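You operate a simulated robot arm through the tools that you are given. There is no shell and no other tool.

The job below is to be done with a simulated robot arm. You get a single attempt, and the scene is never put back.

Task
Glue the purple sheet on the board in the frame and leave it under the weight.
Fine: blue brush and glue pot; brush back, lid on. Set down upright: blue brush. A coat counts when it lies all over at full strength: go over it till it gets no stronger.

The check looks at the end state, three seconds after you hand in, the way a careful person would. Anything else that was tipped, shoved, dropped, spilled or broken makes it a failure. A push-on lid holds only when it is set on centred and level and pressed home; a screw cap is set on level and turned clockwise until tight. Flat cloth is picked up by pressing the open fingertips on it (5 to 10 N) and closing them slowly along it; thin cloth reads only 2 to 8 mm in the jaws.

Robot
A 6-joint arm with a fingered hand, fixed in place. Base frame: the origin is on the floor under the middle of its stand, x ahead of it, y to its left, z up; the work surface is at about z = 900. Units: mm, rad, N and s.
With the tool pointing down near the work surface it reaches from about 280 to 800 mm from the base axis. Its first joint turns from -2.897 to 2.897 rad. Payload 4 kg.
The TCP is the grasp point between the finger pads, 26 mm short of the fingertips. In the tool frame z runs along the fingers and y along their closing line. The gripper opens to 132 mm; its body begins 73 mm behind the TCP. The gripper is a hand of 5 fingers: y runs from the thumb to the fingers, the wrist lies at [0, 0, -239] in the tool frame, and closing takes about 1.5 s.
Orientation is that of the tool frame in the base frame, as a unit quaternion [x, y, z, w]. With the fingers straight down and closing along the base's y, the tool's x points along the base's -x, its y along +y and its z along -z.

Tools
- The arm moves only by the tool jog_arm. Its argument "commands" is a list of rows, each a list of 3 entries, a list of its own where there are three numbers: the shift along the base's x, y, z in units of 100 mm (1.0 is 100 mm), then the turn, a rotation vector about the base's x, y, z in units of 120 degrees (1.0 is 120 degrees), then the finger opening in cm, from 0 to 13.2. In form: [[[x, y, z], [ax, ay, az], claw], ...]. A call has 1 to 20 rows; each row is the pose to reach, as a shift and turn from the pose commanded when the call began. A call with a number of a shift or a turn outside -1 to 1 is refused whole. Each row takes 0.2 s and may step no farther than 50 mm and 0.15 rad from the row before; otherwise, or with a gripper value out of range, the whole call is refused. Where a pose cannot be reached the arm comes as near as it can. A force on the tool above 60 N (or 10 N above the force at the start of the call, whichever is more), or a blocked arm, ends the call early, and 0.2 s more pass. The fingers move at their own pace (about 45 mm/s each) and stop on an object; they squeeze with about 28 N. The grip force told is the motor's: it shows also when the fingers shut on nothing. Time passes only in rows, and 0.2 s behind the last, so rows that repeat a pose let the fingers close. The reply holds the time, the measured pose of the TCP, the force on the tool along the base axes, the opening and the grip force, in the units named above and with some noise, with the torque about the TCP (base axes, N m) and any sound that the robot's microphone picked up.
- Cameras (640 x 400 px; columns grow to the right, rows downward): "scene" is fixed at [48.8, 650.4, 1473.4]; the picture's right is [-0.65, -0.76, 0.00], its down [-0.43, 0.37, -0.82] and it looks along [0.63, -0.53, -0.57] (base axes); focal length 312 px, centre (320, 200). "wrist" rides on the gripper at [84, 2, -97] in the tool frame; the picture's right is [-0.02, 1.00, 0.00], its down [-0.75, -0.02, -0.66] and it looks along [-0.66, -0.01, 0.75] (tool axes); focal length 270 px, centre (320, 200).
- snapshot(camera): a new picture of that camera. It takes no simulated time.
- grasp_type(shape): the hand has 5 fingers and takes this shape, open, in about a second: jaw (thumb against the fingers, like two jaws); tri (thumb and two fingers); tip (a fingertip pinch); poke (one finger out to press); point (the index stretched); flat (the hand flat); cup (the hand cupped); fist (a fist). The gripper value then closes the fingers along that shape, each until it touches; the sizes above hold for jaw. It gives what a move gives, with no picture.
- point_at(camera, pixels): for up to 12 pixels [column, row] of the newest picture of that camera ("zoom" is the newest enlarged one), the place [x, y, z] in the base frame of the surface seen there, good to about 2 mm. It takes no simulated time.
- enlarge(camera, box): a new picture of the part [left, top, right, bottom] of that camera's present view, enlarged. It takes no simulated time.
- close_job(): hands the job in; it is judged then, once.

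Unless the task says otherwise, let go and move clear before handing in.

The tools are called after "Call:" as name(argument=value, ...) on one line, values as JSON. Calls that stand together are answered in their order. jog_arm: Moves the arm, as the interface text tells. Its arguments: {"type":"object","properties":{"commands":{"type":"array","items":{"type":"array"}}},"required":["commands"]} The other tools are called the same way: grasp_type (shape) gives the hand a shape; snapshot (camera) takes a picture; point_at (camera, pixels) gives the place of the surface under pixels of a picture; enlarge (camera, box) takes an enlarged picture of a part of a camera's view; close_job () hands the job in.

At the start:

```text
time_s: 0.0
tool_pos: [470.3, 122.3, 1264.3]
tool_rot: [0.0, 1.0, -0.001, 0.001]
wrist_force: [-0.2, -0.8, -0.3]
ft_torque: [-0.02, 0.01, 0.01]
finger_gap: 131.6
gripper_force: 0.0
shape: jaw
```

scene: 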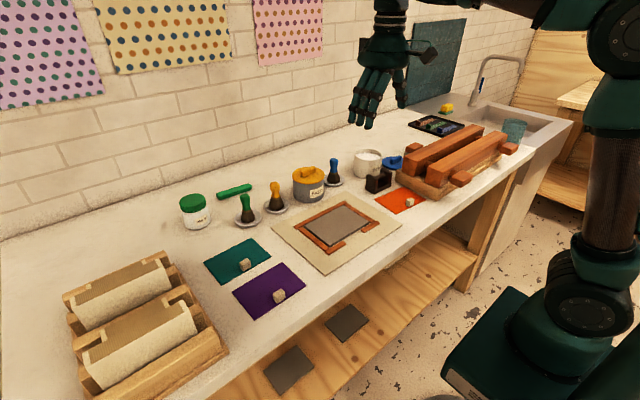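
wrist: 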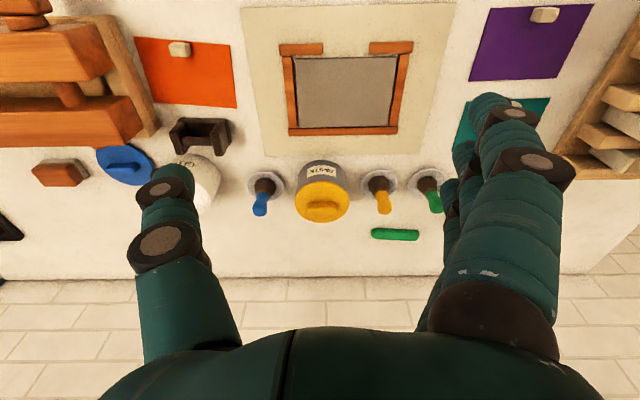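

The pictures show the purple sheet (scene 268,290), the frame with the grey board (scene 335,225), a blue brush (scene 333,170), a yellow-lid paste pot (308,182), an open white pot (368,162) with a blue lid (392,160), and a green-lid jar (195,210). I'll look closer before moving.

Call:
enlarge(camera="scene", box=[280, 130, 440, 230])

Call:
enlarge(camera="scene", box=[170, 160, 330, 260])

Call:
enlarge(camera="scene", box=[380, 90, 540, 220])

Call:
enlarge(camera="wrist", box=[140, 100, 460, 260])

Call:
enlarge(camera="scene", box=[200, 190, 420, 328])

```text
4.00 times, centred on (360, 180) of scene
```

zoom: 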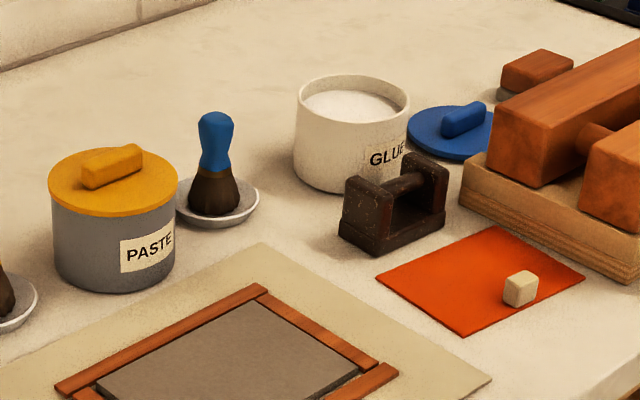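

```text
4.00 times, centred on (250, 210) of scene
```

zoom: 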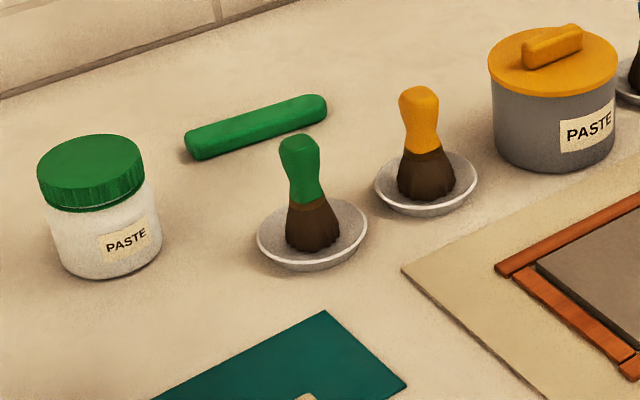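

```text
3.08 times, centred on (460, 155) of scene
```

zoom: 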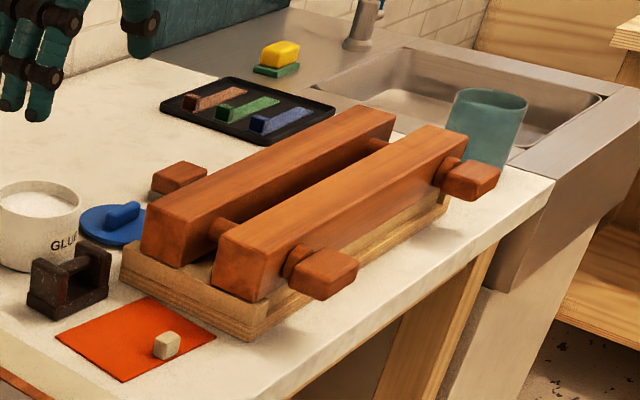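

```text
2.00 times, centred on (300, 180) of wrist
```

zoom: 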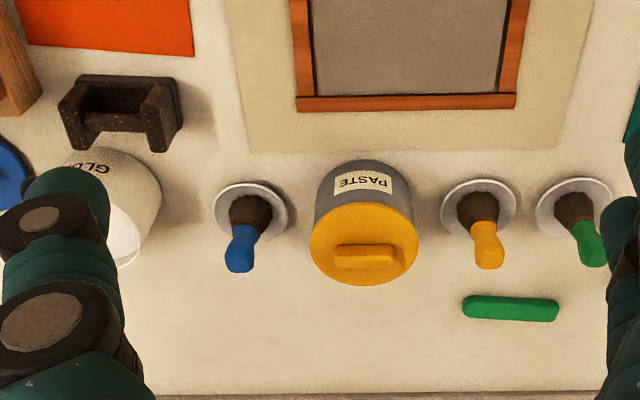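

```text
2.90 times, centred on (310, 259) of scene
```

zoom: 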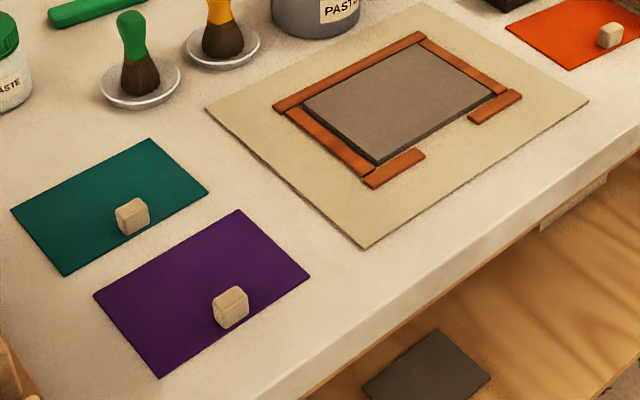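

The GLUE pot (scene 368,162) stands open with its blue lid beside it, and the iron weight is at scene (378,180). I'll measure the places of everything that matters.

Call:
enlarge(camera="scene", box=[280, 130, 440, 230])

Call:
point_at(camera="zoom", pixels=[[352, 78], [296, 95], [409, 100], [350, 105], [347, 185], [462, 112], [455, 140], [408, 130], [215, 118], [216, 150], [215, 190], [215, 228]])

Call:
point_at(camera="zoom", pixels=[[360, 185], [425, 160], [395, 172], [340, 235], [380, 255], [443, 222], [350, 215], [435, 165], [382, 235], [180, 220], [260, 200], [220, 225]])

Call:
point_at(camera="scene", pixels=[[272, 225], [323, 273], [402, 226], [352, 190], [336, 205], [373, 229], [331, 246], [305, 228], [295, 227], [347, 202], [328, 248], [378, 232]])

Call:
point_at(camera="scene", pixels=[[234, 293], [284, 265], [305, 286], [256, 318], [279, 292], [280, 299], [275, 296], [283, 295], [262, 285], [245, 264], [339, 225], [408, 203]])

```text
4.00 times, centred on (360, 180) of scene
```

zoom: 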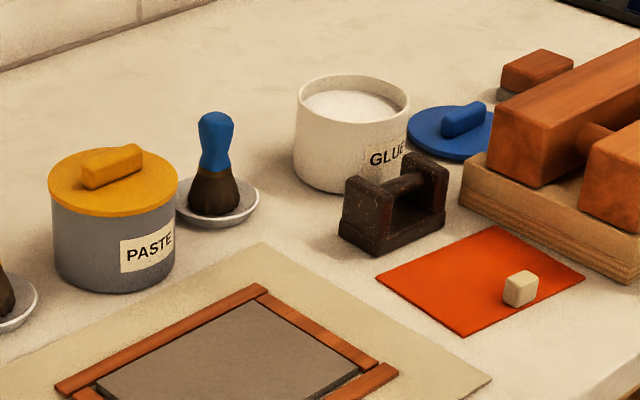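

```text
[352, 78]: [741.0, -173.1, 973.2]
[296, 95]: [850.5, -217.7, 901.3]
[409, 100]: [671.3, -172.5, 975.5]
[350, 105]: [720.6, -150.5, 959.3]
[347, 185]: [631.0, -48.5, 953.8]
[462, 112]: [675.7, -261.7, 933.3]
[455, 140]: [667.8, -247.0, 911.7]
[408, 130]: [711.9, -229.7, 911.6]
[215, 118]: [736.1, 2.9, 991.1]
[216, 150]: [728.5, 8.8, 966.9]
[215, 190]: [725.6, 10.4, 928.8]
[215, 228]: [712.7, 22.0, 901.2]
```

```text
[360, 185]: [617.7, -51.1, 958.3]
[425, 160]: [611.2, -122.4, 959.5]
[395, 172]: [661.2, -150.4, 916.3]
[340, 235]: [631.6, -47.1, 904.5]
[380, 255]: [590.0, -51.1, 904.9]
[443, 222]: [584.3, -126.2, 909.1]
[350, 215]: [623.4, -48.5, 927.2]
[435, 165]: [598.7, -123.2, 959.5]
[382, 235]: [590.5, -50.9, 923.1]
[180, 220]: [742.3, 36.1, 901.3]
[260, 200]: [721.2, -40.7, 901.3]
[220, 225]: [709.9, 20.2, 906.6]
```

```text
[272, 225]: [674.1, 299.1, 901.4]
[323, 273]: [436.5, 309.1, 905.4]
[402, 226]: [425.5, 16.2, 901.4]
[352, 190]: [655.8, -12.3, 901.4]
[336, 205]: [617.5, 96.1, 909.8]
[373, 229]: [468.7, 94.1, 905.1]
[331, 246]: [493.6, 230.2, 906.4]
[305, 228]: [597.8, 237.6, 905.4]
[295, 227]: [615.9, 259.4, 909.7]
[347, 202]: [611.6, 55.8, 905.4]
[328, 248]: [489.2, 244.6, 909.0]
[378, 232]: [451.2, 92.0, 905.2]
```

```text
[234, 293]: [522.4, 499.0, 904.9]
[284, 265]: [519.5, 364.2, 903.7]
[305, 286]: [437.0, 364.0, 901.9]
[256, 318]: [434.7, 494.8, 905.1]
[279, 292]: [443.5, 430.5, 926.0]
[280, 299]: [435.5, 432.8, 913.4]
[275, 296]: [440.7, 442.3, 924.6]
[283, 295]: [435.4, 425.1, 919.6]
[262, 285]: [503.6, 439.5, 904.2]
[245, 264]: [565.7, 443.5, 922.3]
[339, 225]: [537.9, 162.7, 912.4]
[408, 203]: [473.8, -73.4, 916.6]
```

The scene depth readings put the board top near z 912, the sheet near z 904 and its knob near z 926. The wrist view gives a better top angle, so I'll measure there too.

Call:
enlarge(camera="wrist", box=[220, 0, 480, 162])

Call:
point_at(camera="wrist", pixels=[[296, 58], [396, 58], [390, 127], [297, 127], [288, 132], [397, 131], [283, 55], [408, 55], [280, 48], [325, 48], [370, 47], [412, 46]])

Call:
point_at(camera="wrist", pixels=[[494, 8], [593, 5], [555, 79], [470, 80], [538, 14], [546, 10], [552, 14], [545, 19], [345, 90], [240, 10], [456, 5], [258, 155]])

Call:
point_at(camera="wrist", pixels=[[264, 190], [259, 208], [266, 184], [246, 185], [286, 185], [265, 170], [200, 160], [215, 180], [205, 205], [180, 120], [225, 120], [202, 135]])

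```text
2.46 times, centred on (350, 81) of wrist
```

zoom: 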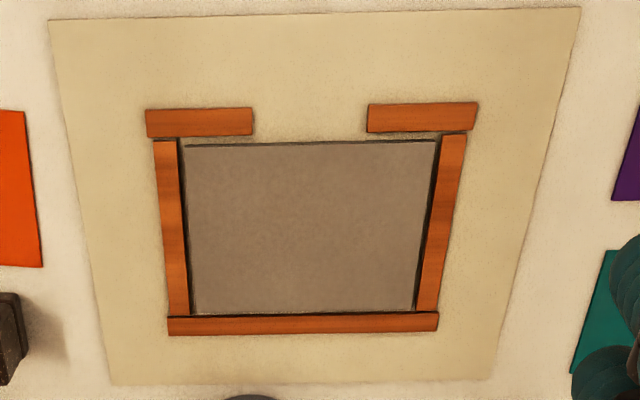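

```text
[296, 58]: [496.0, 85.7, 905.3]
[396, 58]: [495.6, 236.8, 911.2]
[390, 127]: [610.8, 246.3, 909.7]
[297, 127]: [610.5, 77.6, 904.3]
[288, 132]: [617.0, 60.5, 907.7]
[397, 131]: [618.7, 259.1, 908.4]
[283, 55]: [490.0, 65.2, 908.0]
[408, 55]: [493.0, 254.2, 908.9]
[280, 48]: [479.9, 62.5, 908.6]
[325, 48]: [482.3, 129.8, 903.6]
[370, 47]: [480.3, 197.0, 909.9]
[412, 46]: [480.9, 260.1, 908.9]
```

```text
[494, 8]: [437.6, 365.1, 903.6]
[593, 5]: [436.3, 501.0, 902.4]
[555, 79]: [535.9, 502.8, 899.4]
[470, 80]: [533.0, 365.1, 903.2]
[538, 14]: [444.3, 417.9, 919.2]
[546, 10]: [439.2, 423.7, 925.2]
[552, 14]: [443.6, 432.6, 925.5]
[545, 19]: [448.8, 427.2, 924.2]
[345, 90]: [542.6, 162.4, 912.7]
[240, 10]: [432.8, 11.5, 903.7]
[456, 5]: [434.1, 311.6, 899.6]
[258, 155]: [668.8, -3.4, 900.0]
```

```text
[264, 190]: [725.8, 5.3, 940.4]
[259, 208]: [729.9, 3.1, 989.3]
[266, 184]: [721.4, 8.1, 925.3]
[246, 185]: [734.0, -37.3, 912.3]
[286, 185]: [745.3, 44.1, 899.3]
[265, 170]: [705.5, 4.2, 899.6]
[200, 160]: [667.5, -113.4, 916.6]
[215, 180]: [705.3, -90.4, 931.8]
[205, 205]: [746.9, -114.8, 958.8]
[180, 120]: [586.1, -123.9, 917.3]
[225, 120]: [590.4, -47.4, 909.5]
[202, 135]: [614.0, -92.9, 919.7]
```

The sheet spans about x 436–535, y 365–502, with the knob near (444,427); the board spans about x 496–610, y 86–238. I'll move the arm to look straight at the brush, pot and weight from nearer.

Call:
jog_arm(commands=[[[0.1, -0.33, -0.15], [0, 0, 0], 13.2], [[0.2, -0.66, -0.3], [0, 0, 0], 13.2], [[0.3, -1.0, -0.45], [0, 0, 0], 13.2]])

Call:
jog_arm(commands=[[[0.0, -0.4, 0], [0, 0, 0], 13.2], [[0.0, -0.8, 0], [0, 0, 0], 13.2]])

Call:
snapshot(camera="wrist")

Call:
snapshot(camera="scene")

```text
time_s: 0.8
tool_pos: [500.2, 22.1, 1220.6]
tool_rot: [-0.001, 1.0, 0.0, 0.0]
wrist_force: [0.5, -0.8, -0.4]
ft_torque: [-0.01, 0.0, 0.02]
finger_gap: 132.0
gripper_force: 0.1
shape: jaw
```

```text
time_s: 1.4
tool_pos: [500.7, -60.0, 1214.8]
tool_rot: [0.0, 1.0, 0.001, 0.0]
wrist_force: [1.0, -0.2, -0.2]
ft_torque: [0.03, -0.01, 0.03]
finger_gap: 131.7
gripper_force: 0.1
shape: jaw
```

```text
taken
```

wrist: 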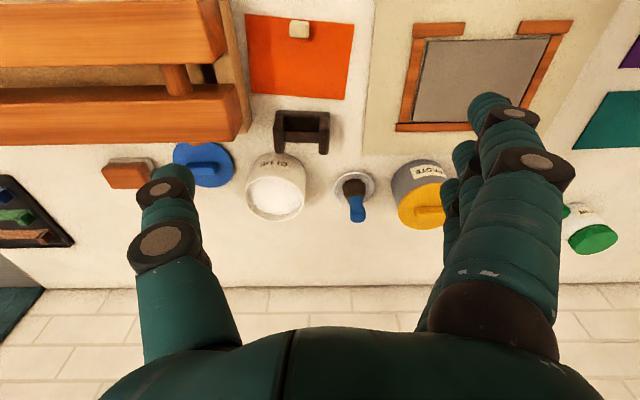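

```text
taken
```

scene: 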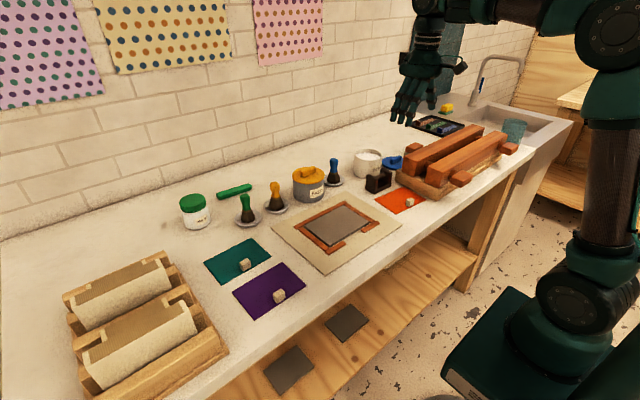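

The brush (wrist 355,195), glue pot (275,188), lid (203,163) and weight (302,128) are all visible here. I'll enlarge and measure.

Call:
enlarge(camera="wrist", box=[160, 80, 400, 230])

Call:
point_at(camera="wrist", pixels=[[276, 158], [246, 183], [306, 183], [276, 219], [248, 195], [304, 195], [275, 205], [262, 160], [290, 160], [276, 166], [255, 205], [296, 205]])

Call:
point_at(camera="wrist", pixels=[[204, 142], [173, 163], [235, 166], [205, 187], [204, 164], [190, 165], [218, 165], [204, 160], [355, 183], [357, 215], [335, 190], [375, 190]])

Call:
point_at(camera="wrist", pixels=[[278, 112], [328, 112], [275, 130], [328, 130], [278, 142], [325, 142], [302, 128], [302, 113], [282, 150], [322, 150], [413, 210], [430, 210]])

```text
2.67 times, centred on (280, 155) of wrist
```

zoom: 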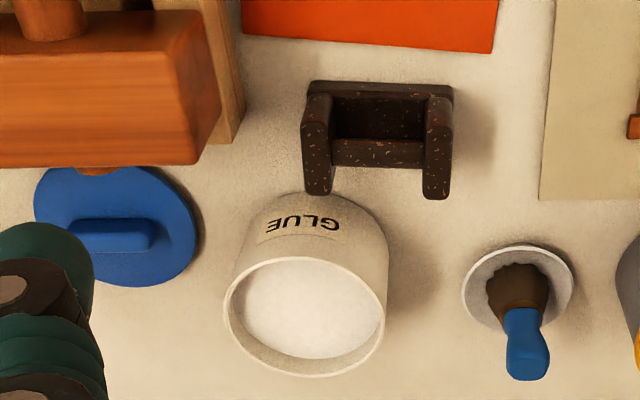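

```text
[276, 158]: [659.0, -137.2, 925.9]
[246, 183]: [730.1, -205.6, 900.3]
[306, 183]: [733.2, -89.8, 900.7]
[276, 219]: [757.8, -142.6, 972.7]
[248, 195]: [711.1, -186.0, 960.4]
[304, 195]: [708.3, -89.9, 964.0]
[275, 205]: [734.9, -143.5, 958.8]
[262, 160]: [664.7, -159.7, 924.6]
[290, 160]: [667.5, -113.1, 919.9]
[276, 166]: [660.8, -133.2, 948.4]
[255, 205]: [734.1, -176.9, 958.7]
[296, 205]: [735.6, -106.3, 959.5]
```

```text
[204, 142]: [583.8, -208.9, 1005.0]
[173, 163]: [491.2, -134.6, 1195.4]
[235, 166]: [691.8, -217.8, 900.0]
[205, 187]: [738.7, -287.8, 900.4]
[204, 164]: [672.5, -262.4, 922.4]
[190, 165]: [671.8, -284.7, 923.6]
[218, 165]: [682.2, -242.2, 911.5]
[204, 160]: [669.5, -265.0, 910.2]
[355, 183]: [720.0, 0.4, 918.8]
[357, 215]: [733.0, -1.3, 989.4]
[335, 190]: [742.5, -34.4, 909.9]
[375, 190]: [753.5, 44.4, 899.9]
```

```text
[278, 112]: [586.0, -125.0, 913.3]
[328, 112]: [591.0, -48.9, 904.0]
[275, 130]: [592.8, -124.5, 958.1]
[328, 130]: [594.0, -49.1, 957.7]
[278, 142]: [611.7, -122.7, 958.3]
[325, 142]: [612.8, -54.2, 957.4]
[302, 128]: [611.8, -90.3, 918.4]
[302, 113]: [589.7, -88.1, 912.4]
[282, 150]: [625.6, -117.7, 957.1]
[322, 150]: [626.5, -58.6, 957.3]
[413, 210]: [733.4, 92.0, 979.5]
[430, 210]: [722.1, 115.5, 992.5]
```

From the wrist view I work out: pot centre ≈ (710,-138) with rim z≈974 and glue z≈959, lid centre ≈ (682,-266), brush axis ≈ (741,2), weight x 585–628, y −49…−125. I'll go above the brush with the fingers part closed.

Call:
jog_arm(commands=[[[0.33, 0.2, -0.15], [0, 0, 0], 7.0], [[0.66, 0.4, -0.3], [0, 0, 0], 7.0], [[1.0, 0.62, -0.45], [0, 0, 0], 7.0]])

Call:
jog_arm(commands=[[[0.33, 0, -0.15], [0, 0, 0], 7.0], [[0.66, 0, -0.3], [0, 0, 0], 7.0], [[1.0, 0, -0.45], [0, 0, 0], 7.0]])

Call:
jog_arm(commands=[[[0.2, 0, 0], [0, 0, 0], 7.0], [[0.4, 0, 0], [0, 0, 0], 7.0], [[0.4, 0, 0], [0, 0, 0], 7.0]])

Call:
snapshot(camera="wrist")

Call:
enlarge(camera="scene", box=[260, 60, 460, 220])

```text
time_s: 2.2
tool_pos: [602.4, 4.3, 1173.9]
tool_rot: [0.0, 1.0, 0.0, 0.001]
wrist_force: [-0.5, 0.5, 0.9]
ft_torque: [-0.01, -0.01, 0.01]
finger_gap: 70.6
gripper_force: 0.1
shape: jaw
```

```text
time_s: 3.0
tool_pos: [701.0, 2.8, 1131.2]
tool_rot: [0.0, 1.0, 0.0, 0.001]
wrist_force: [-0.3, -0.1, -0.3]
ft_torque: [0.04, -0.01, -0.02]
finger_gap: 70.8
gripper_force: 0.1
shape: jaw
```

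```text
time_s: 3.8
tool_pos: [740.2, -0.1, 1131.1]
tool_rot: [0.0, 1.0, 0.0, 0.0]
wrist_force: [-0.2, -1.1, -0.2]
ft_torque: [0.0, -0.01, 0.0]
finger_gap: 70.7
gripper_force: 0.0
shape: jaw
```

```text
taken
```

wrist: 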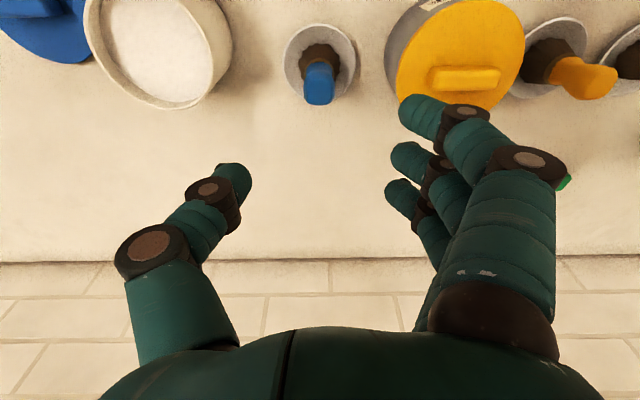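

```text
2.50 times, centred on (360, 140) of scene
```

zoom: 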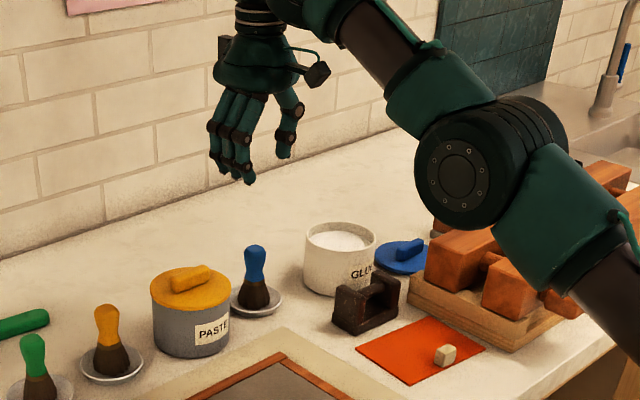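

The brush handle top is at wrist (319,90), which works out to an axis near (739,1), right under the tool. The yellow pot is only ~55 mm away, so I'll turn the hand a little and narrow the fingers before going down.

Call:
jog_arm(commands=[[[0, 0.01, -0.2], [0, 0, 0.07], 5.0], [[0, 0.01, -0.4], [0, 0, 0.14], 4.6], [[0, 0.01, -0.7], [0, 0, 0.14], 4.6], [[0, 0.01, -0.9], [0, 0, 0.14], 4.6], [[0, 0.01, -0.9], [0, 0, 0.14], 4.6]])

Call:
snapshot(camera="wrist")

Call:
enlarge(camera="scene", box=[260, 80, 420, 205])

```text
time_s: 5.0
tool_pos: [742.0, 0.9, 1037.1]
tool_rot: [-0.146, 0.989, -0.001, 0.001]
wrist_force: [0.2, 0.1, 0.0]
ft_torque: [0.0, -0.04, 0.02]
finger_gap: 46.3
gripper_force: 0.0
shape: jaw
```

```text
taken
```

wrist: 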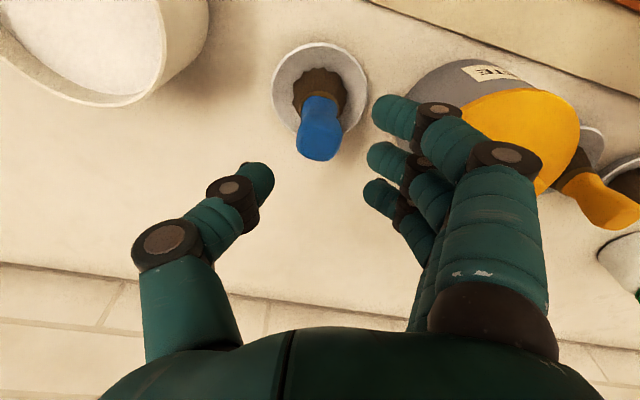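

```text
3.20 times, centred on (340, 142) of scene
```

zoom: 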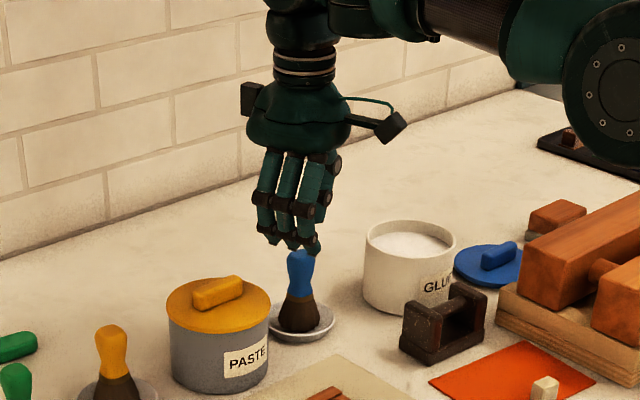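

The handle top at wrist (319,148) computes to (742,1), right on the tool axis. I'll go straight down to z≈970 with the fingers around the handle.

Call:
jog_arm(commands=[[[0, 0, -0.2], [0, 0, 0], 4.6], [[0, 0, -0.4], [0, 0, 0], 4.6], [[0, 0, -0.55], [0, 0, 0], 4.6], [[0, 0, -0.67], [0, 0, 0], 4.6], [[0, 0, -0.67], [0, 0, 0], 4.6]])

Call:
snapshot(camera="wrist")

Call:
enlarge(camera="scene", box=[260, 80, 420, 205])

```text
time_s: 6.2
tool_pos: [742.2, 3.2, 970.8]
tool_rot: [-0.146, 0.989, 0.0, 0.001]
wrist_force: [0.2, -1.2, 0.3]
ft_torque: [0.01, -0.01, -0.02]
finger_gap: 46.5
gripper_force: 0.1
shape: jaw
```

```text
taken
```

wrist: 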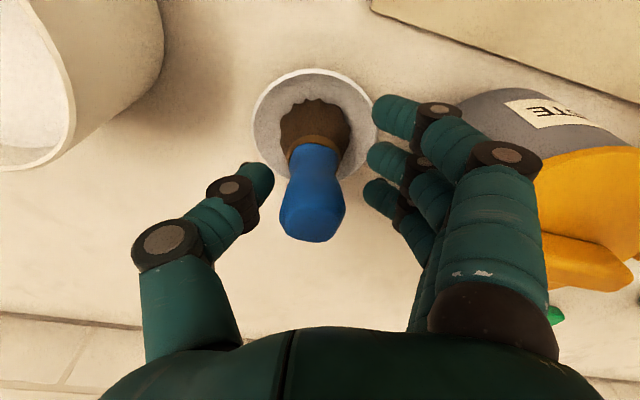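

```text
3.20 times, centred on (340, 142) of scene
```

zoom: 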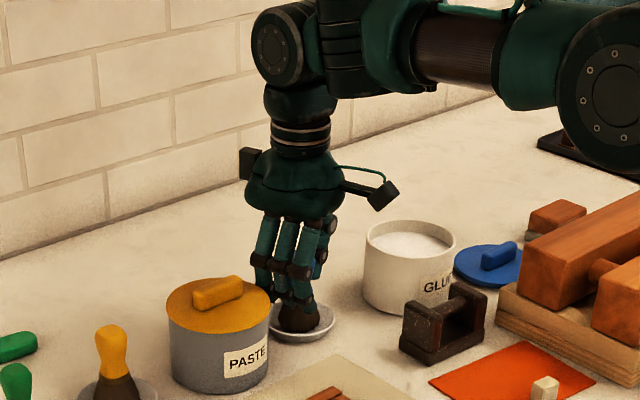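

The blue handle stands between thumb (260,180) and fingers (375,150). I'll close on it.

Call:
jog_arm(commands=[[[0, 0, 0], [0, 0, 0], 3.0], [[0, 0, 0], [0, 0, 0], 2.0], [[0, 0, 0], [0, 0, 0], 1.0], [[0, 0, 0], [0, 0, 0], 0], [[0, 0, 0], [0, 0, 0], 0], [[0, 0, 0], [0, 0, 0], 0], [[0, 0, 0], [0, 0, 0], 0], [[0, 0, 0], [0, 0, 0], 0]])

Call:
snapshot(camera="wrist")

```text
time_s: 8.0
tool_pos: [741.4, 3.2, 972.4]
tool_rot: [-0.146, 0.989, 0.0, 0.001]
wrist_force: [4.6, -2.9, 13.4]
ft_torque: [0.05, -0.04, -0.04]
finger_gap: 13.3
gripper_force: 28.3
shape: jaw
```

```text
taken
```

wrist: 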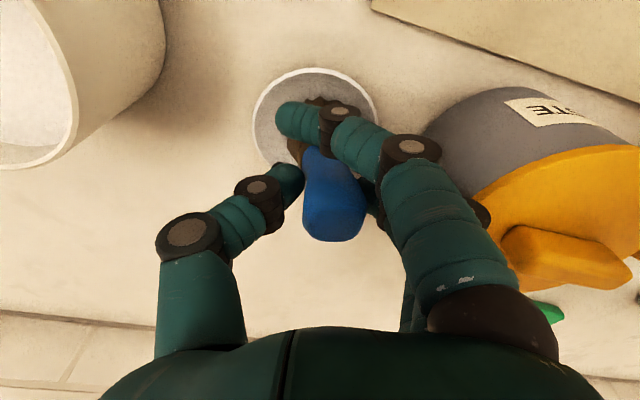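

The fingers hold the handle (gap 13 mm, grip 28 N). I'll lift slowly and check that the brush comes along upright.

Call:
jog_arm(commands=[[[0, 0, 0.1], [0, 0, 0], 0], [[0, 0, 0.25], [0, 0, 0], 0], [[0, 0, 0.5], [0, 0, 0], 0], [[0, 0, 0.75], [0, 0, 0], 0], [[0, 0, 1.0], [0, 0, 0], 0], [[0, 0, 1.0], [0, 0, 0], 0]])

Call:
snapshot(camera="wrist")

Call:
enlarge(camera="scene", box=[260, 60, 420, 185])

```text
time_s: 9.4
tool_pos: [740.1, 4.0, 1072.0]
tool_rot: [-0.146, 0.989, 0.0, 0.0]
wrist_force: [0.5, -0.5, -0.1]
ft_torque: [0.03, 0.0, 0.02]
finger_gap: 12.2
gripper_force: 28.7
shape: jaw
```

```text
taken
```

wrist: 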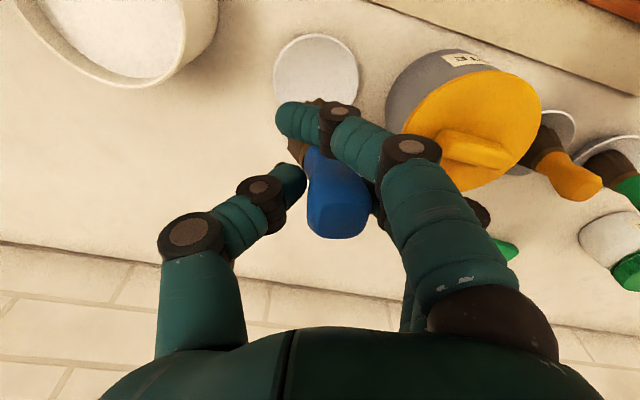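

```text
3.20 times, centred on (340, 122) of scene
```

zoom: 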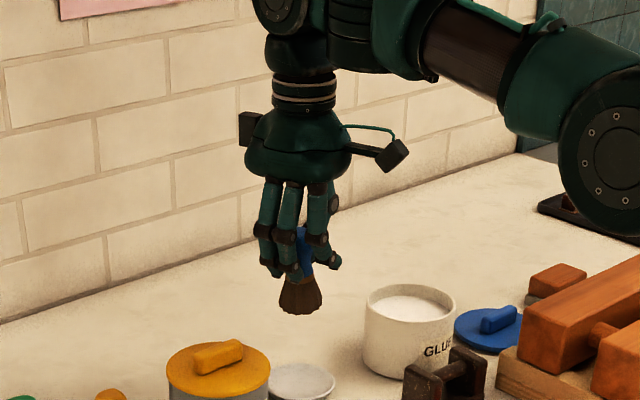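

The brush is lifted and the dish is empty; it seems to lean slightly. I'll measure the tilt from close-ups.

Call:
enlarge(camera="scene", box=[310, 110, 370, 150])

Call:
enlarge(camera="wrist", box=[260, 90, 420, 250])

```text
10.00 times, centred on (340, 130) of scene
```

zoom: 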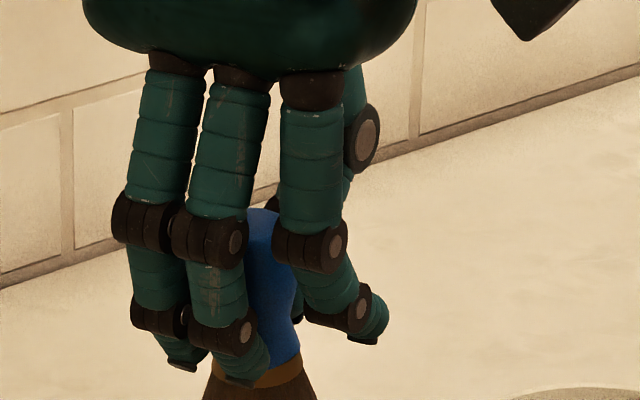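

```text
2.50 times, centred on (340, 170) of wrist
```

zoom: 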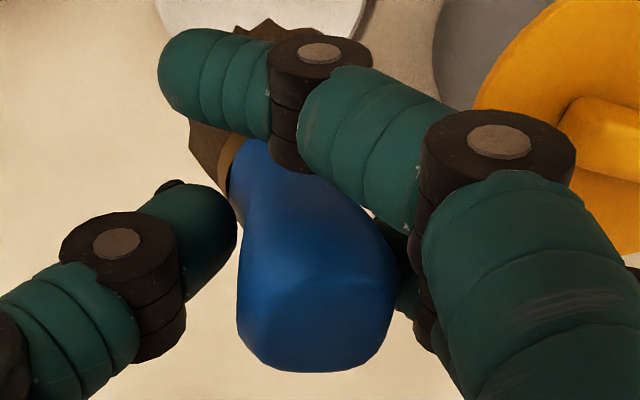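

Call:
point_at(camera="zoom", pixels=[[315, 345], [300, 270], [270, 200], [250, 170], [215, 150], [205, 170], [270, 30], [380, 270], [245, 330], [315, 320]])

Call:
enlarge(camera="scene", box=[310, 120, 370, 165])

Call:
point_at(camera="zoom", pixels=[[265, 150], [260, 200], [260, 250], [250, 340], [250, 300], [290, 180], [300, 330], [200, 330]])

```text
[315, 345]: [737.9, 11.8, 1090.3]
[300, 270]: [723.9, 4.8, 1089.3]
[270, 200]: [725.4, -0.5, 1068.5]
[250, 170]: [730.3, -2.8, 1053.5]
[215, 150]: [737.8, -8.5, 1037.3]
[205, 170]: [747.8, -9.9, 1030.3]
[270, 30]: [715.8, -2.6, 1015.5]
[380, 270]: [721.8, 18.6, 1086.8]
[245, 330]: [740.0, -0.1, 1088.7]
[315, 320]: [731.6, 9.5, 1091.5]
```

```text
8.89 times, centred on (340, 142) of scene
```

zoom: 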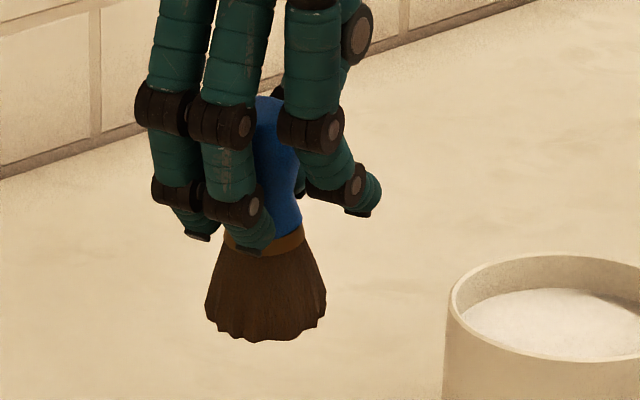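

```text
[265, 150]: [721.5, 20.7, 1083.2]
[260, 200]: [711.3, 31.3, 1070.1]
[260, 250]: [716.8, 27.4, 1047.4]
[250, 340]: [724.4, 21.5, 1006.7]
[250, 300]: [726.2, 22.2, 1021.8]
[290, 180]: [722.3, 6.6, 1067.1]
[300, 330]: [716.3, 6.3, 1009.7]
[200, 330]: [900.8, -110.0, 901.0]
```

The depth points put the handle top at about (735,9,1091) and the bristle end at about (735,11,1007), so the brush hangs upright, ~66 mm below the TCP. Next I carry it over the glue pot centre (709,-138).

Call:
jog_arm(commands=[[[-0.06, -0.33, 0.1], [0, 0, 0], 0], [[-0.13, -0.66, 0.1], [0, 0, 0], 0], [[-0.2, -1.0, 0.1], [0, 0, 0], 0]])

Call:
jog_arm(commands=[[[-0.03, -0.24, 0], [0, 0, 0], 0], [[-0.06, -0.48, 0], [0, 0, 0], 0], [[-0.06, -0.48, 0], [0, 0, 0], 0]])

Call:
snapshot(camera="wrist")

Call:
enlarge(camera="scene", box=[300, 80, 440, 200])

```text
time_s: 10.2
tool_pos: [722.9, -93.3, 1080.4]
tool_rot: [-0.147, 0.989, 0.0, 0.001]
wrist_force: [0.9, 0.4, -1.3]
ft_torque: [-0.03, 0.0, 0.02]
finger_gap: 12.5
gripper_force: 27.9
shape: jaw
```

```text
time_s: 11.0
tool_pos: [714.9, -145.0, 1083.0]
tool_rot: [-0.146, 0.989, 0.0, 0.0]
wrist_force: [0.0, 0.1, -0.8]
ft_torque: [-0.02, 0.0, -0.03]
finger_gap: 12.3
gripper_force: 28.5
shape: jaw
```

```text
taken
```

wrist: 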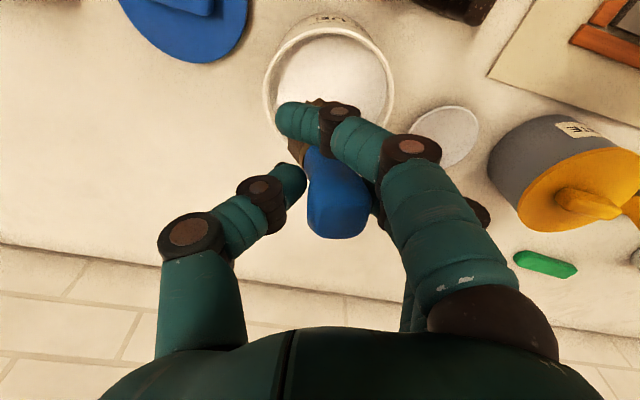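

```text
3.33 times, centred on (370, 140) of scene
```

zoom: 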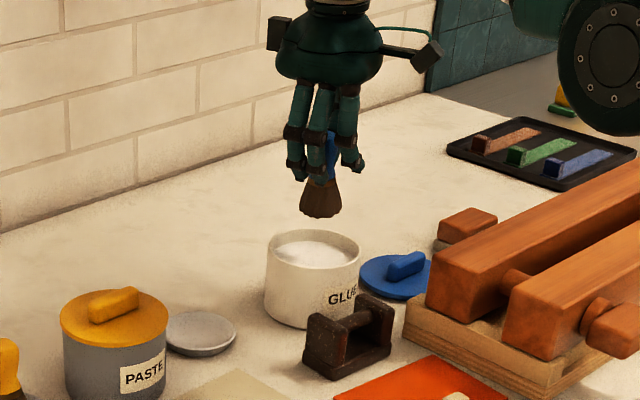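

The bristles hang over the pot mouth (scene zoom 321,205 over rim centre 313,247), within the free space. I'll dip the bristle ends about 15 mm into the glue, swirl slightly, then lift and let it drain.

Call:
jog_arm(commands=[[[0, 0, -0.25], [0, 0, 0], 0], [[0, 0, -0.45], [0, 0, 0], 0], [[0, 0, -0.6], [0, 0, 0], 0], [[0, 0, -0.72], [0, 0, 0], 0], [[0.05, 0, -0.74], [0, 0, 0], 0], [[0, 0.05, -0.74], [0, 0, 0], 0], [[-0.05, 0, -0.74], [0, 0, 0], 0], [[0, -0.05, -0.74], [0, 0, 0], 0], [[0, 0, -0.74], [0, 0, 0], 0]])

Call:
snapshot(camera="scene")

Call:
enlarge(camera="scene", box=[300, 80, 440, 200])

```text
time_s: 12.0
tool_pos: [717.1, -144.0, 1026.6]
tool_rot: [-0.147, 0.989, -0.004, 0.009]
wrist_force: [-2.3, -0.6, 19.6]
ft_torque: [0.37, 0.34, 0.02]
finger_gap: 14.4
gripper_force: 28.4
shape: jaw
stopped in row 4: the force on the tool passed its limit at 68 N (the readings are from after the stop); the commanded pose is now the measured one
```

```text
taken
```

scene: 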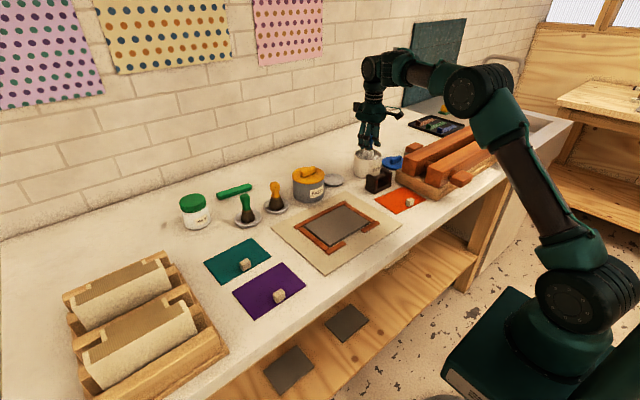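

```text
3.33 times, centred on (370, 140) of scene
```

zoom: 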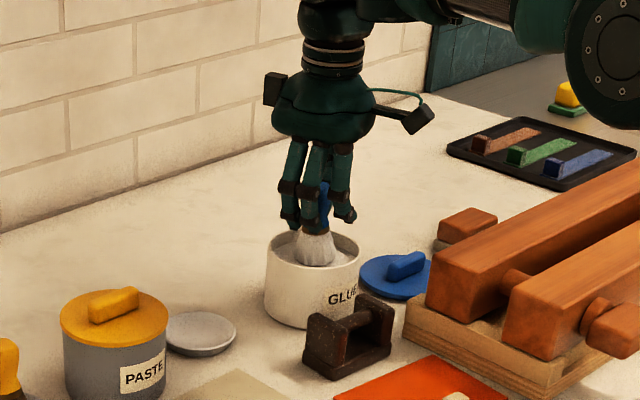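

The glue acts as a firm surface at z≈959, and the bristles turned white — the brush is loaded. I'll lift and re-check how the brush sits in the hand after that push.

Call:
jog_arm(commands=[[[0, 0, 0.05], [0, 0, 0], 0], [[0, 0, 0.15], [0, 0, 0], 0], [[0, 0, 0.35], [0, 0, 0], 0], [[0, 0, 0.6], [0, 0, 0], 0], [[0, 0, 0.6], [0, 0, 0], 0]])

Call:
snapshot(camera="wrist")

Call:
enlarge(camera="scene", box=[330, 95, 400, 180])

```text
time_s: 13.2
tool_pos: [718.1, -143.5, 1083.6]
tool_rot: [-0.145, 0.989, -0.004, 0.007]
wrist_force: [-0.8, 0.1, -0.7]
ft_torque: [-0.02, 0.0, -0.02]
finger_gap: 12.9
gripper_force: 27.8
shape: jaw
```

```text
taken
```

wrist: 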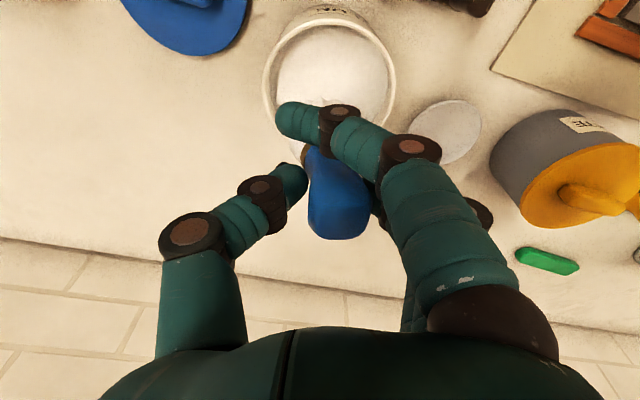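

```text
4.71 times, centred on (365, 138) of scene
```

zoom: 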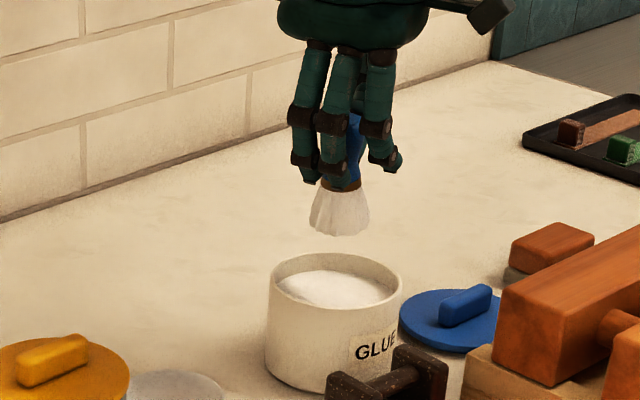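

The brush sits as before (handle end still at row 238), now loaded with glue; contact with the glue came with the tip 66 mm below the TCP. I'll straighten the hand slightly and carry it over the board (x 495–608, y 84–242), staying high.

Call:
jog_arm(commands=[[[-0.15, 0.33, 0.0], [0.003, 0.007, 0], 0], [[-0.3, 0.66, 0.0], [0.003, 0.007, 0], 0], [[-0.45, 1.0, 0.0], [0.003, 0.007, 0], 0]])

Call:
jog_arm(commands=[[[-0.15, 0.33, 0.0], [0, 0, 0], 0], [[-0.3, 0.66, 0.0], [0, 0, 0], 0], [[-0.45, 1.0, 0.0], [0, 0, 0], 0]])

Call:
jog_arm(commands=[[[-0.15, 0.23, -0.2], [0, 0, 0], 0], [[-0.34, 0.46, -0.4], [0, 0, 0], 0], [[-0.34, 0.46, -0.6], [0, 0, 0], 0], [[-0.34, 0.46, -0.6], [0, 0, 0], 0]])

Call:
snapshot(camera="wrist")

Call:
snapshot(camera="scene")

Call:
enlarge(camera="scene", box=[270, 120, 430, 260])

```text
time_s: 14.0
tool_pos: [671.8, -42.7, 1083.7]
tool_rot: [-0.144, 0.99, 0.001, 0.001]
wrist_force: [-0.5, 0.2, -0.1]
ft_torque: [0.0, 0.04, 0.0]
finger_gap: 13.0
gripper_force: 28.0
shape: jaw
```

```text
time_s: 14.8
tool_pos: [627.3, 54.6, 1083.4]
tool_rot: [-0.145, 0.989, 0.001, 0.0]
wrist_force: [0.1, -0.2, -1.0]
ft_torque: [-0.02, 0.02, -0.03]
finger_gap: 13.1
gripper_force: 27.8
shape: jaw
```

```text
time_s: 15.8
tool_pos: [592.2, 99.3, 1022.8]
tool_rot: [-0.145, 0.99, 0.001, 0.001]
wrist_force: [0.4, -0.4, -0.6]
ft_torque: [-0.02, 0.05, 0.01]
finger_gap: 12.9
gripper_force: 28.2
shape: jaw
```

```text
taken
```

wrist: 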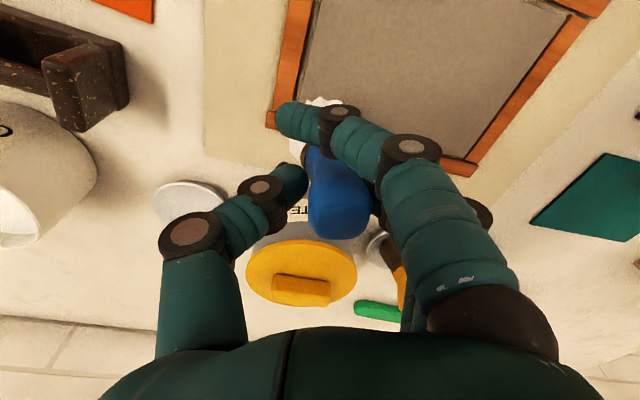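

```text
taken
```

scene: 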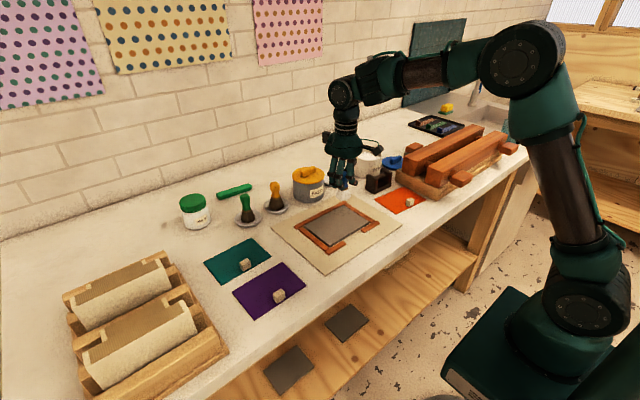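

```text
2.86 times, centred on (350, 190) of scene
```

zoom: 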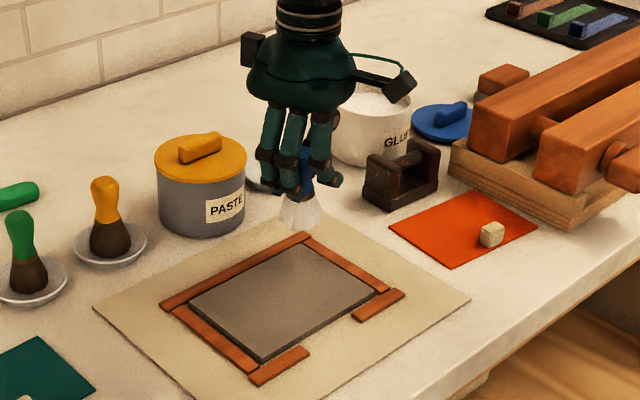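

The brush hangs over the board's back corner, bristle tip near z 957. I'll lower it gently towards the board surface (~z 912) and read the force.

Call:
jog_arm(commands=[[[-0.05, 0.08, -0.15], [0, 0, 0], 0], [[-0.05, 0.08, -0.3], [0, 0, 0], 0], [[-0.05, 0.08, -0.38], [0, 0, 0], 0], [[-0.05, 0.08, -0.42], [0, 0, 0], 0], [[-0.05, 0.08, -0.44], [0, 0, 0], 0]])

Call:
enlarge(camera="scene", box=[270, 150, 430, 260])

Call:
snapshot(camera="wrist")

```text
time_s: 17.0
tool_pos: [588.6, 108.9, 980.1]
tool_rot: [-0.146, 0.989, 0.001, 0.001]
wrist_force: [-0.4, 0.4, 1.3]
ft_torque: [0.03, 0.03, 0.01]
finger_gap: 13.3
gripper_force: 28.0
shape: jaw
```

```text
3.64 times, centred on (350, 205) of scene
```

zoom: 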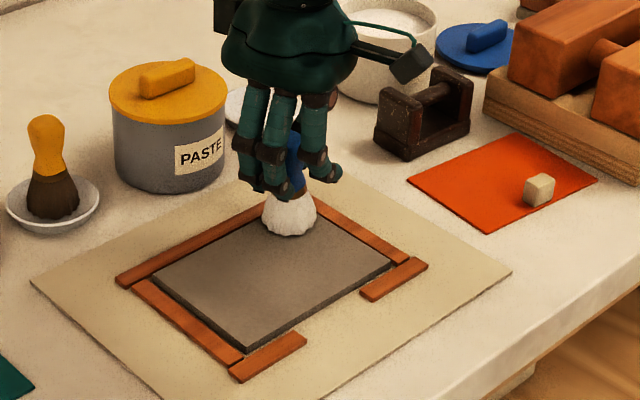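

```text
taken
```

wrist: 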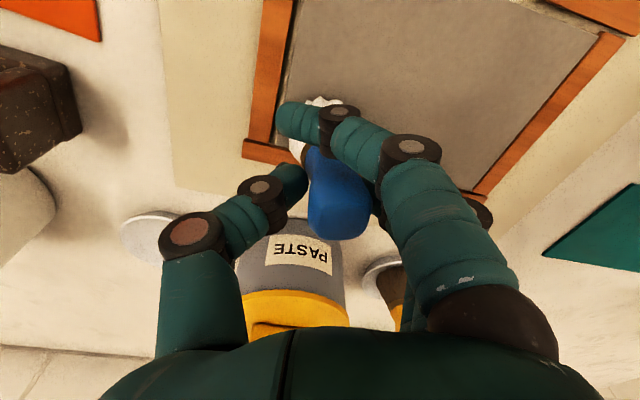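

The bristles are just above or touching the board at the back corner (zoom 290,222), force ~1 N. I'll press down lightly and start the first stroke along +y.

Call:
jog_arm(commands=[[[0, 0, -0.015], [0, 0, 0], 0], [[0, 0, -0.03], [0, 0, 0], 0], [[0, 0, -0.03], [0, 0, 0], 0]])

```text
time_s: 17.8
tool_pos: [587.2, 109.5, 978.7]
tool_rot: [-0.145, 0.989, 0.0, 0.002]
wrist_force: [1.2, -2.4, 35.7]
ft_torque: [0.52, 0.32, -0.03]
finger_gap: 13.9
gripper_force: 28.1
shape: jaw
```

The board holds at that height: 36 N for a 3 mm push. I'll ease off to ~12 N and stroke along +y.

Call:
jog_arm(commands=[[[0, 0, 0.015], [0, 0, 0], 0], [[0, 0.1, 0.017], [0, 0, 0], 0], [[0, 0.2, 0.017], [0, 0, 0], 0], [[0, 0.3, 0.017], [0, 0, 0], 0]])

Call:
enlarge(camera="scene", box=[270, 150, 430, 260])

Call:
snapshot(camera="wrist")

```text
time_s: 18.8
tool_pos: [587.9, 139.0, 977.9]
tool_rot: [-0.145, 0.989, 0.001, 0.001]
wrist_force: [2.7, -11.6, 27.7]
ft_torque: [-0.25, 0.05, 0.08]
finger_gap: 15.4
gripper_force: 28.6
shape: jaw
```

```text
3.64 times, centred on (350, 205) of scene
```

zoom: 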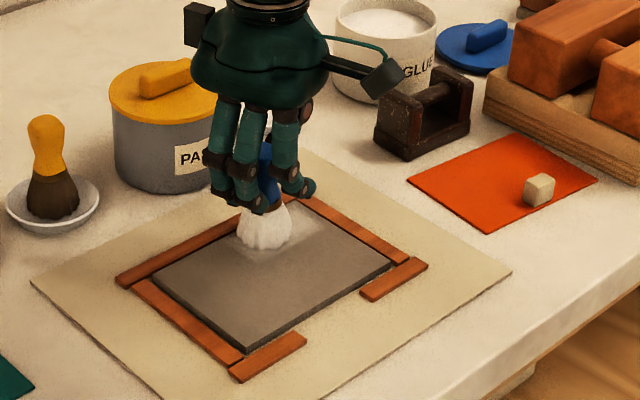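

```text
taken
```

wrist: 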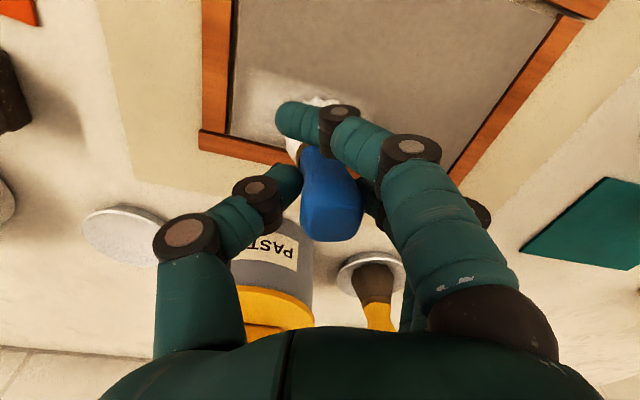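

A white glue trail shows behind the brush (zoom 285,245). The drag force is a bit high at 28 N, so I'll ease up 1 mm and continue the stroke.

Call:
jog_arm(commands=[[[0, 0.05, 0.012], [0, 0, 0], 0], [[0, 0.15, 0.014], [0, 0, 0], 0], [[0, 0.25, 0.014], [0, 0, 0], 0], [[0, 0.35, 0.014], [0, 0, 0], 0]])

Call:
enlarge(camera="scene", box=[270, 150, 430, 260])

```text
time_s: 19.8
tool_pos: [587.6, 176.2, 978.5]
tool_rot: [-0.146, 0.989, 0.002, 0.0]
wrist_force: [-0.4, -3.9, 10.4]
ft_torque: [-0.11, 0.11, 0.02]
finger_gap: 14.2
gripper_force: 28.3
shape: jaw
```

```text
3.64 times, centred on (350, 205) of scene
```

zoom: 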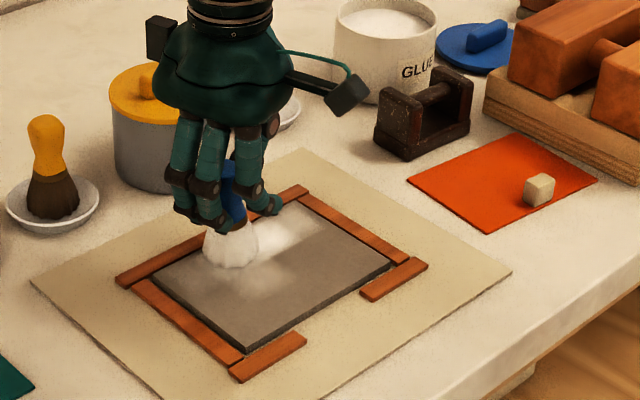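

The glue trail is growing and the force is a good 10 N. I'll continue to the +y end, step over in −x and stroke back.

Call:
jog_arm(commands=[[[0, 0.13, 0], [0, 0, 0], 0], [[0, 0.26, 0], [0, 0, 0], 0], [[0, 0.39, 0], [0, 0, 0], 0], [[-0.1, 0.39, 0], [0, 0, 0], 0], [[-0.2, 0.39, 0], [0, 0, 0], 0], [[-0.2, 0.27, 0], [0, 0, 0], 0], [[-0.2, 0.15, 0], [0, 0, 0], 0], [[-0.2, 0.03, 0], [0, 0, 0], 0], [[-0.2, -0.09, 0], [0, 0, 0], 0], [[-0.2, -0.21, 0], [0, 0, 0], 0], [[-0.2, -0.33, 0], [0, 0, 0], 0], [[-0.2, -0.45, 0], [0, 0, 0], 0], [[-0.2, -0.57, 0], [0, 0, 0], 0], [[-0.2, -0.69, 0], [0, 0, 0], 0], [[-0.2, -0.78, 0], [0, 0, 0], 0]])

Call:
enlarge(camera="scene", box=[270, 150, 430, 260])

Call:
snapshot(camera="wrist")

```text
time_s: 23.0
tool_pos: [569.1, 95.9, 978.5]
tool_rot: [-0.147, 0.989, 0.002, 0.002]
wrist_force: [-0.2, 2.4, 5.2]
ft_torque: [0.24, 0.14, -0.05]
finger_gap: 13.3
gripper_force: 27.7
shape: jaw
```

```text
3.64 times, centred on (350, 205) of scene
```

zoom: 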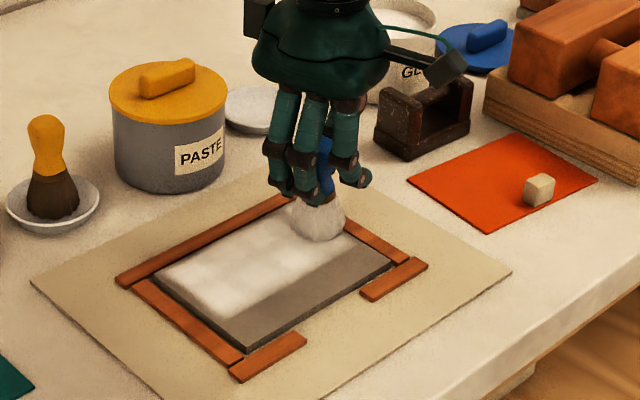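

```text
taken
```

wrist: 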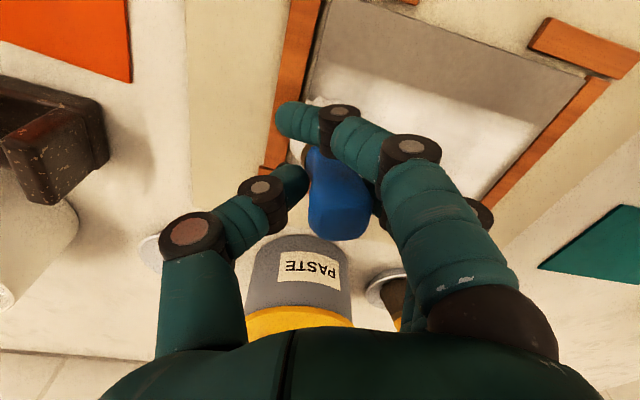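

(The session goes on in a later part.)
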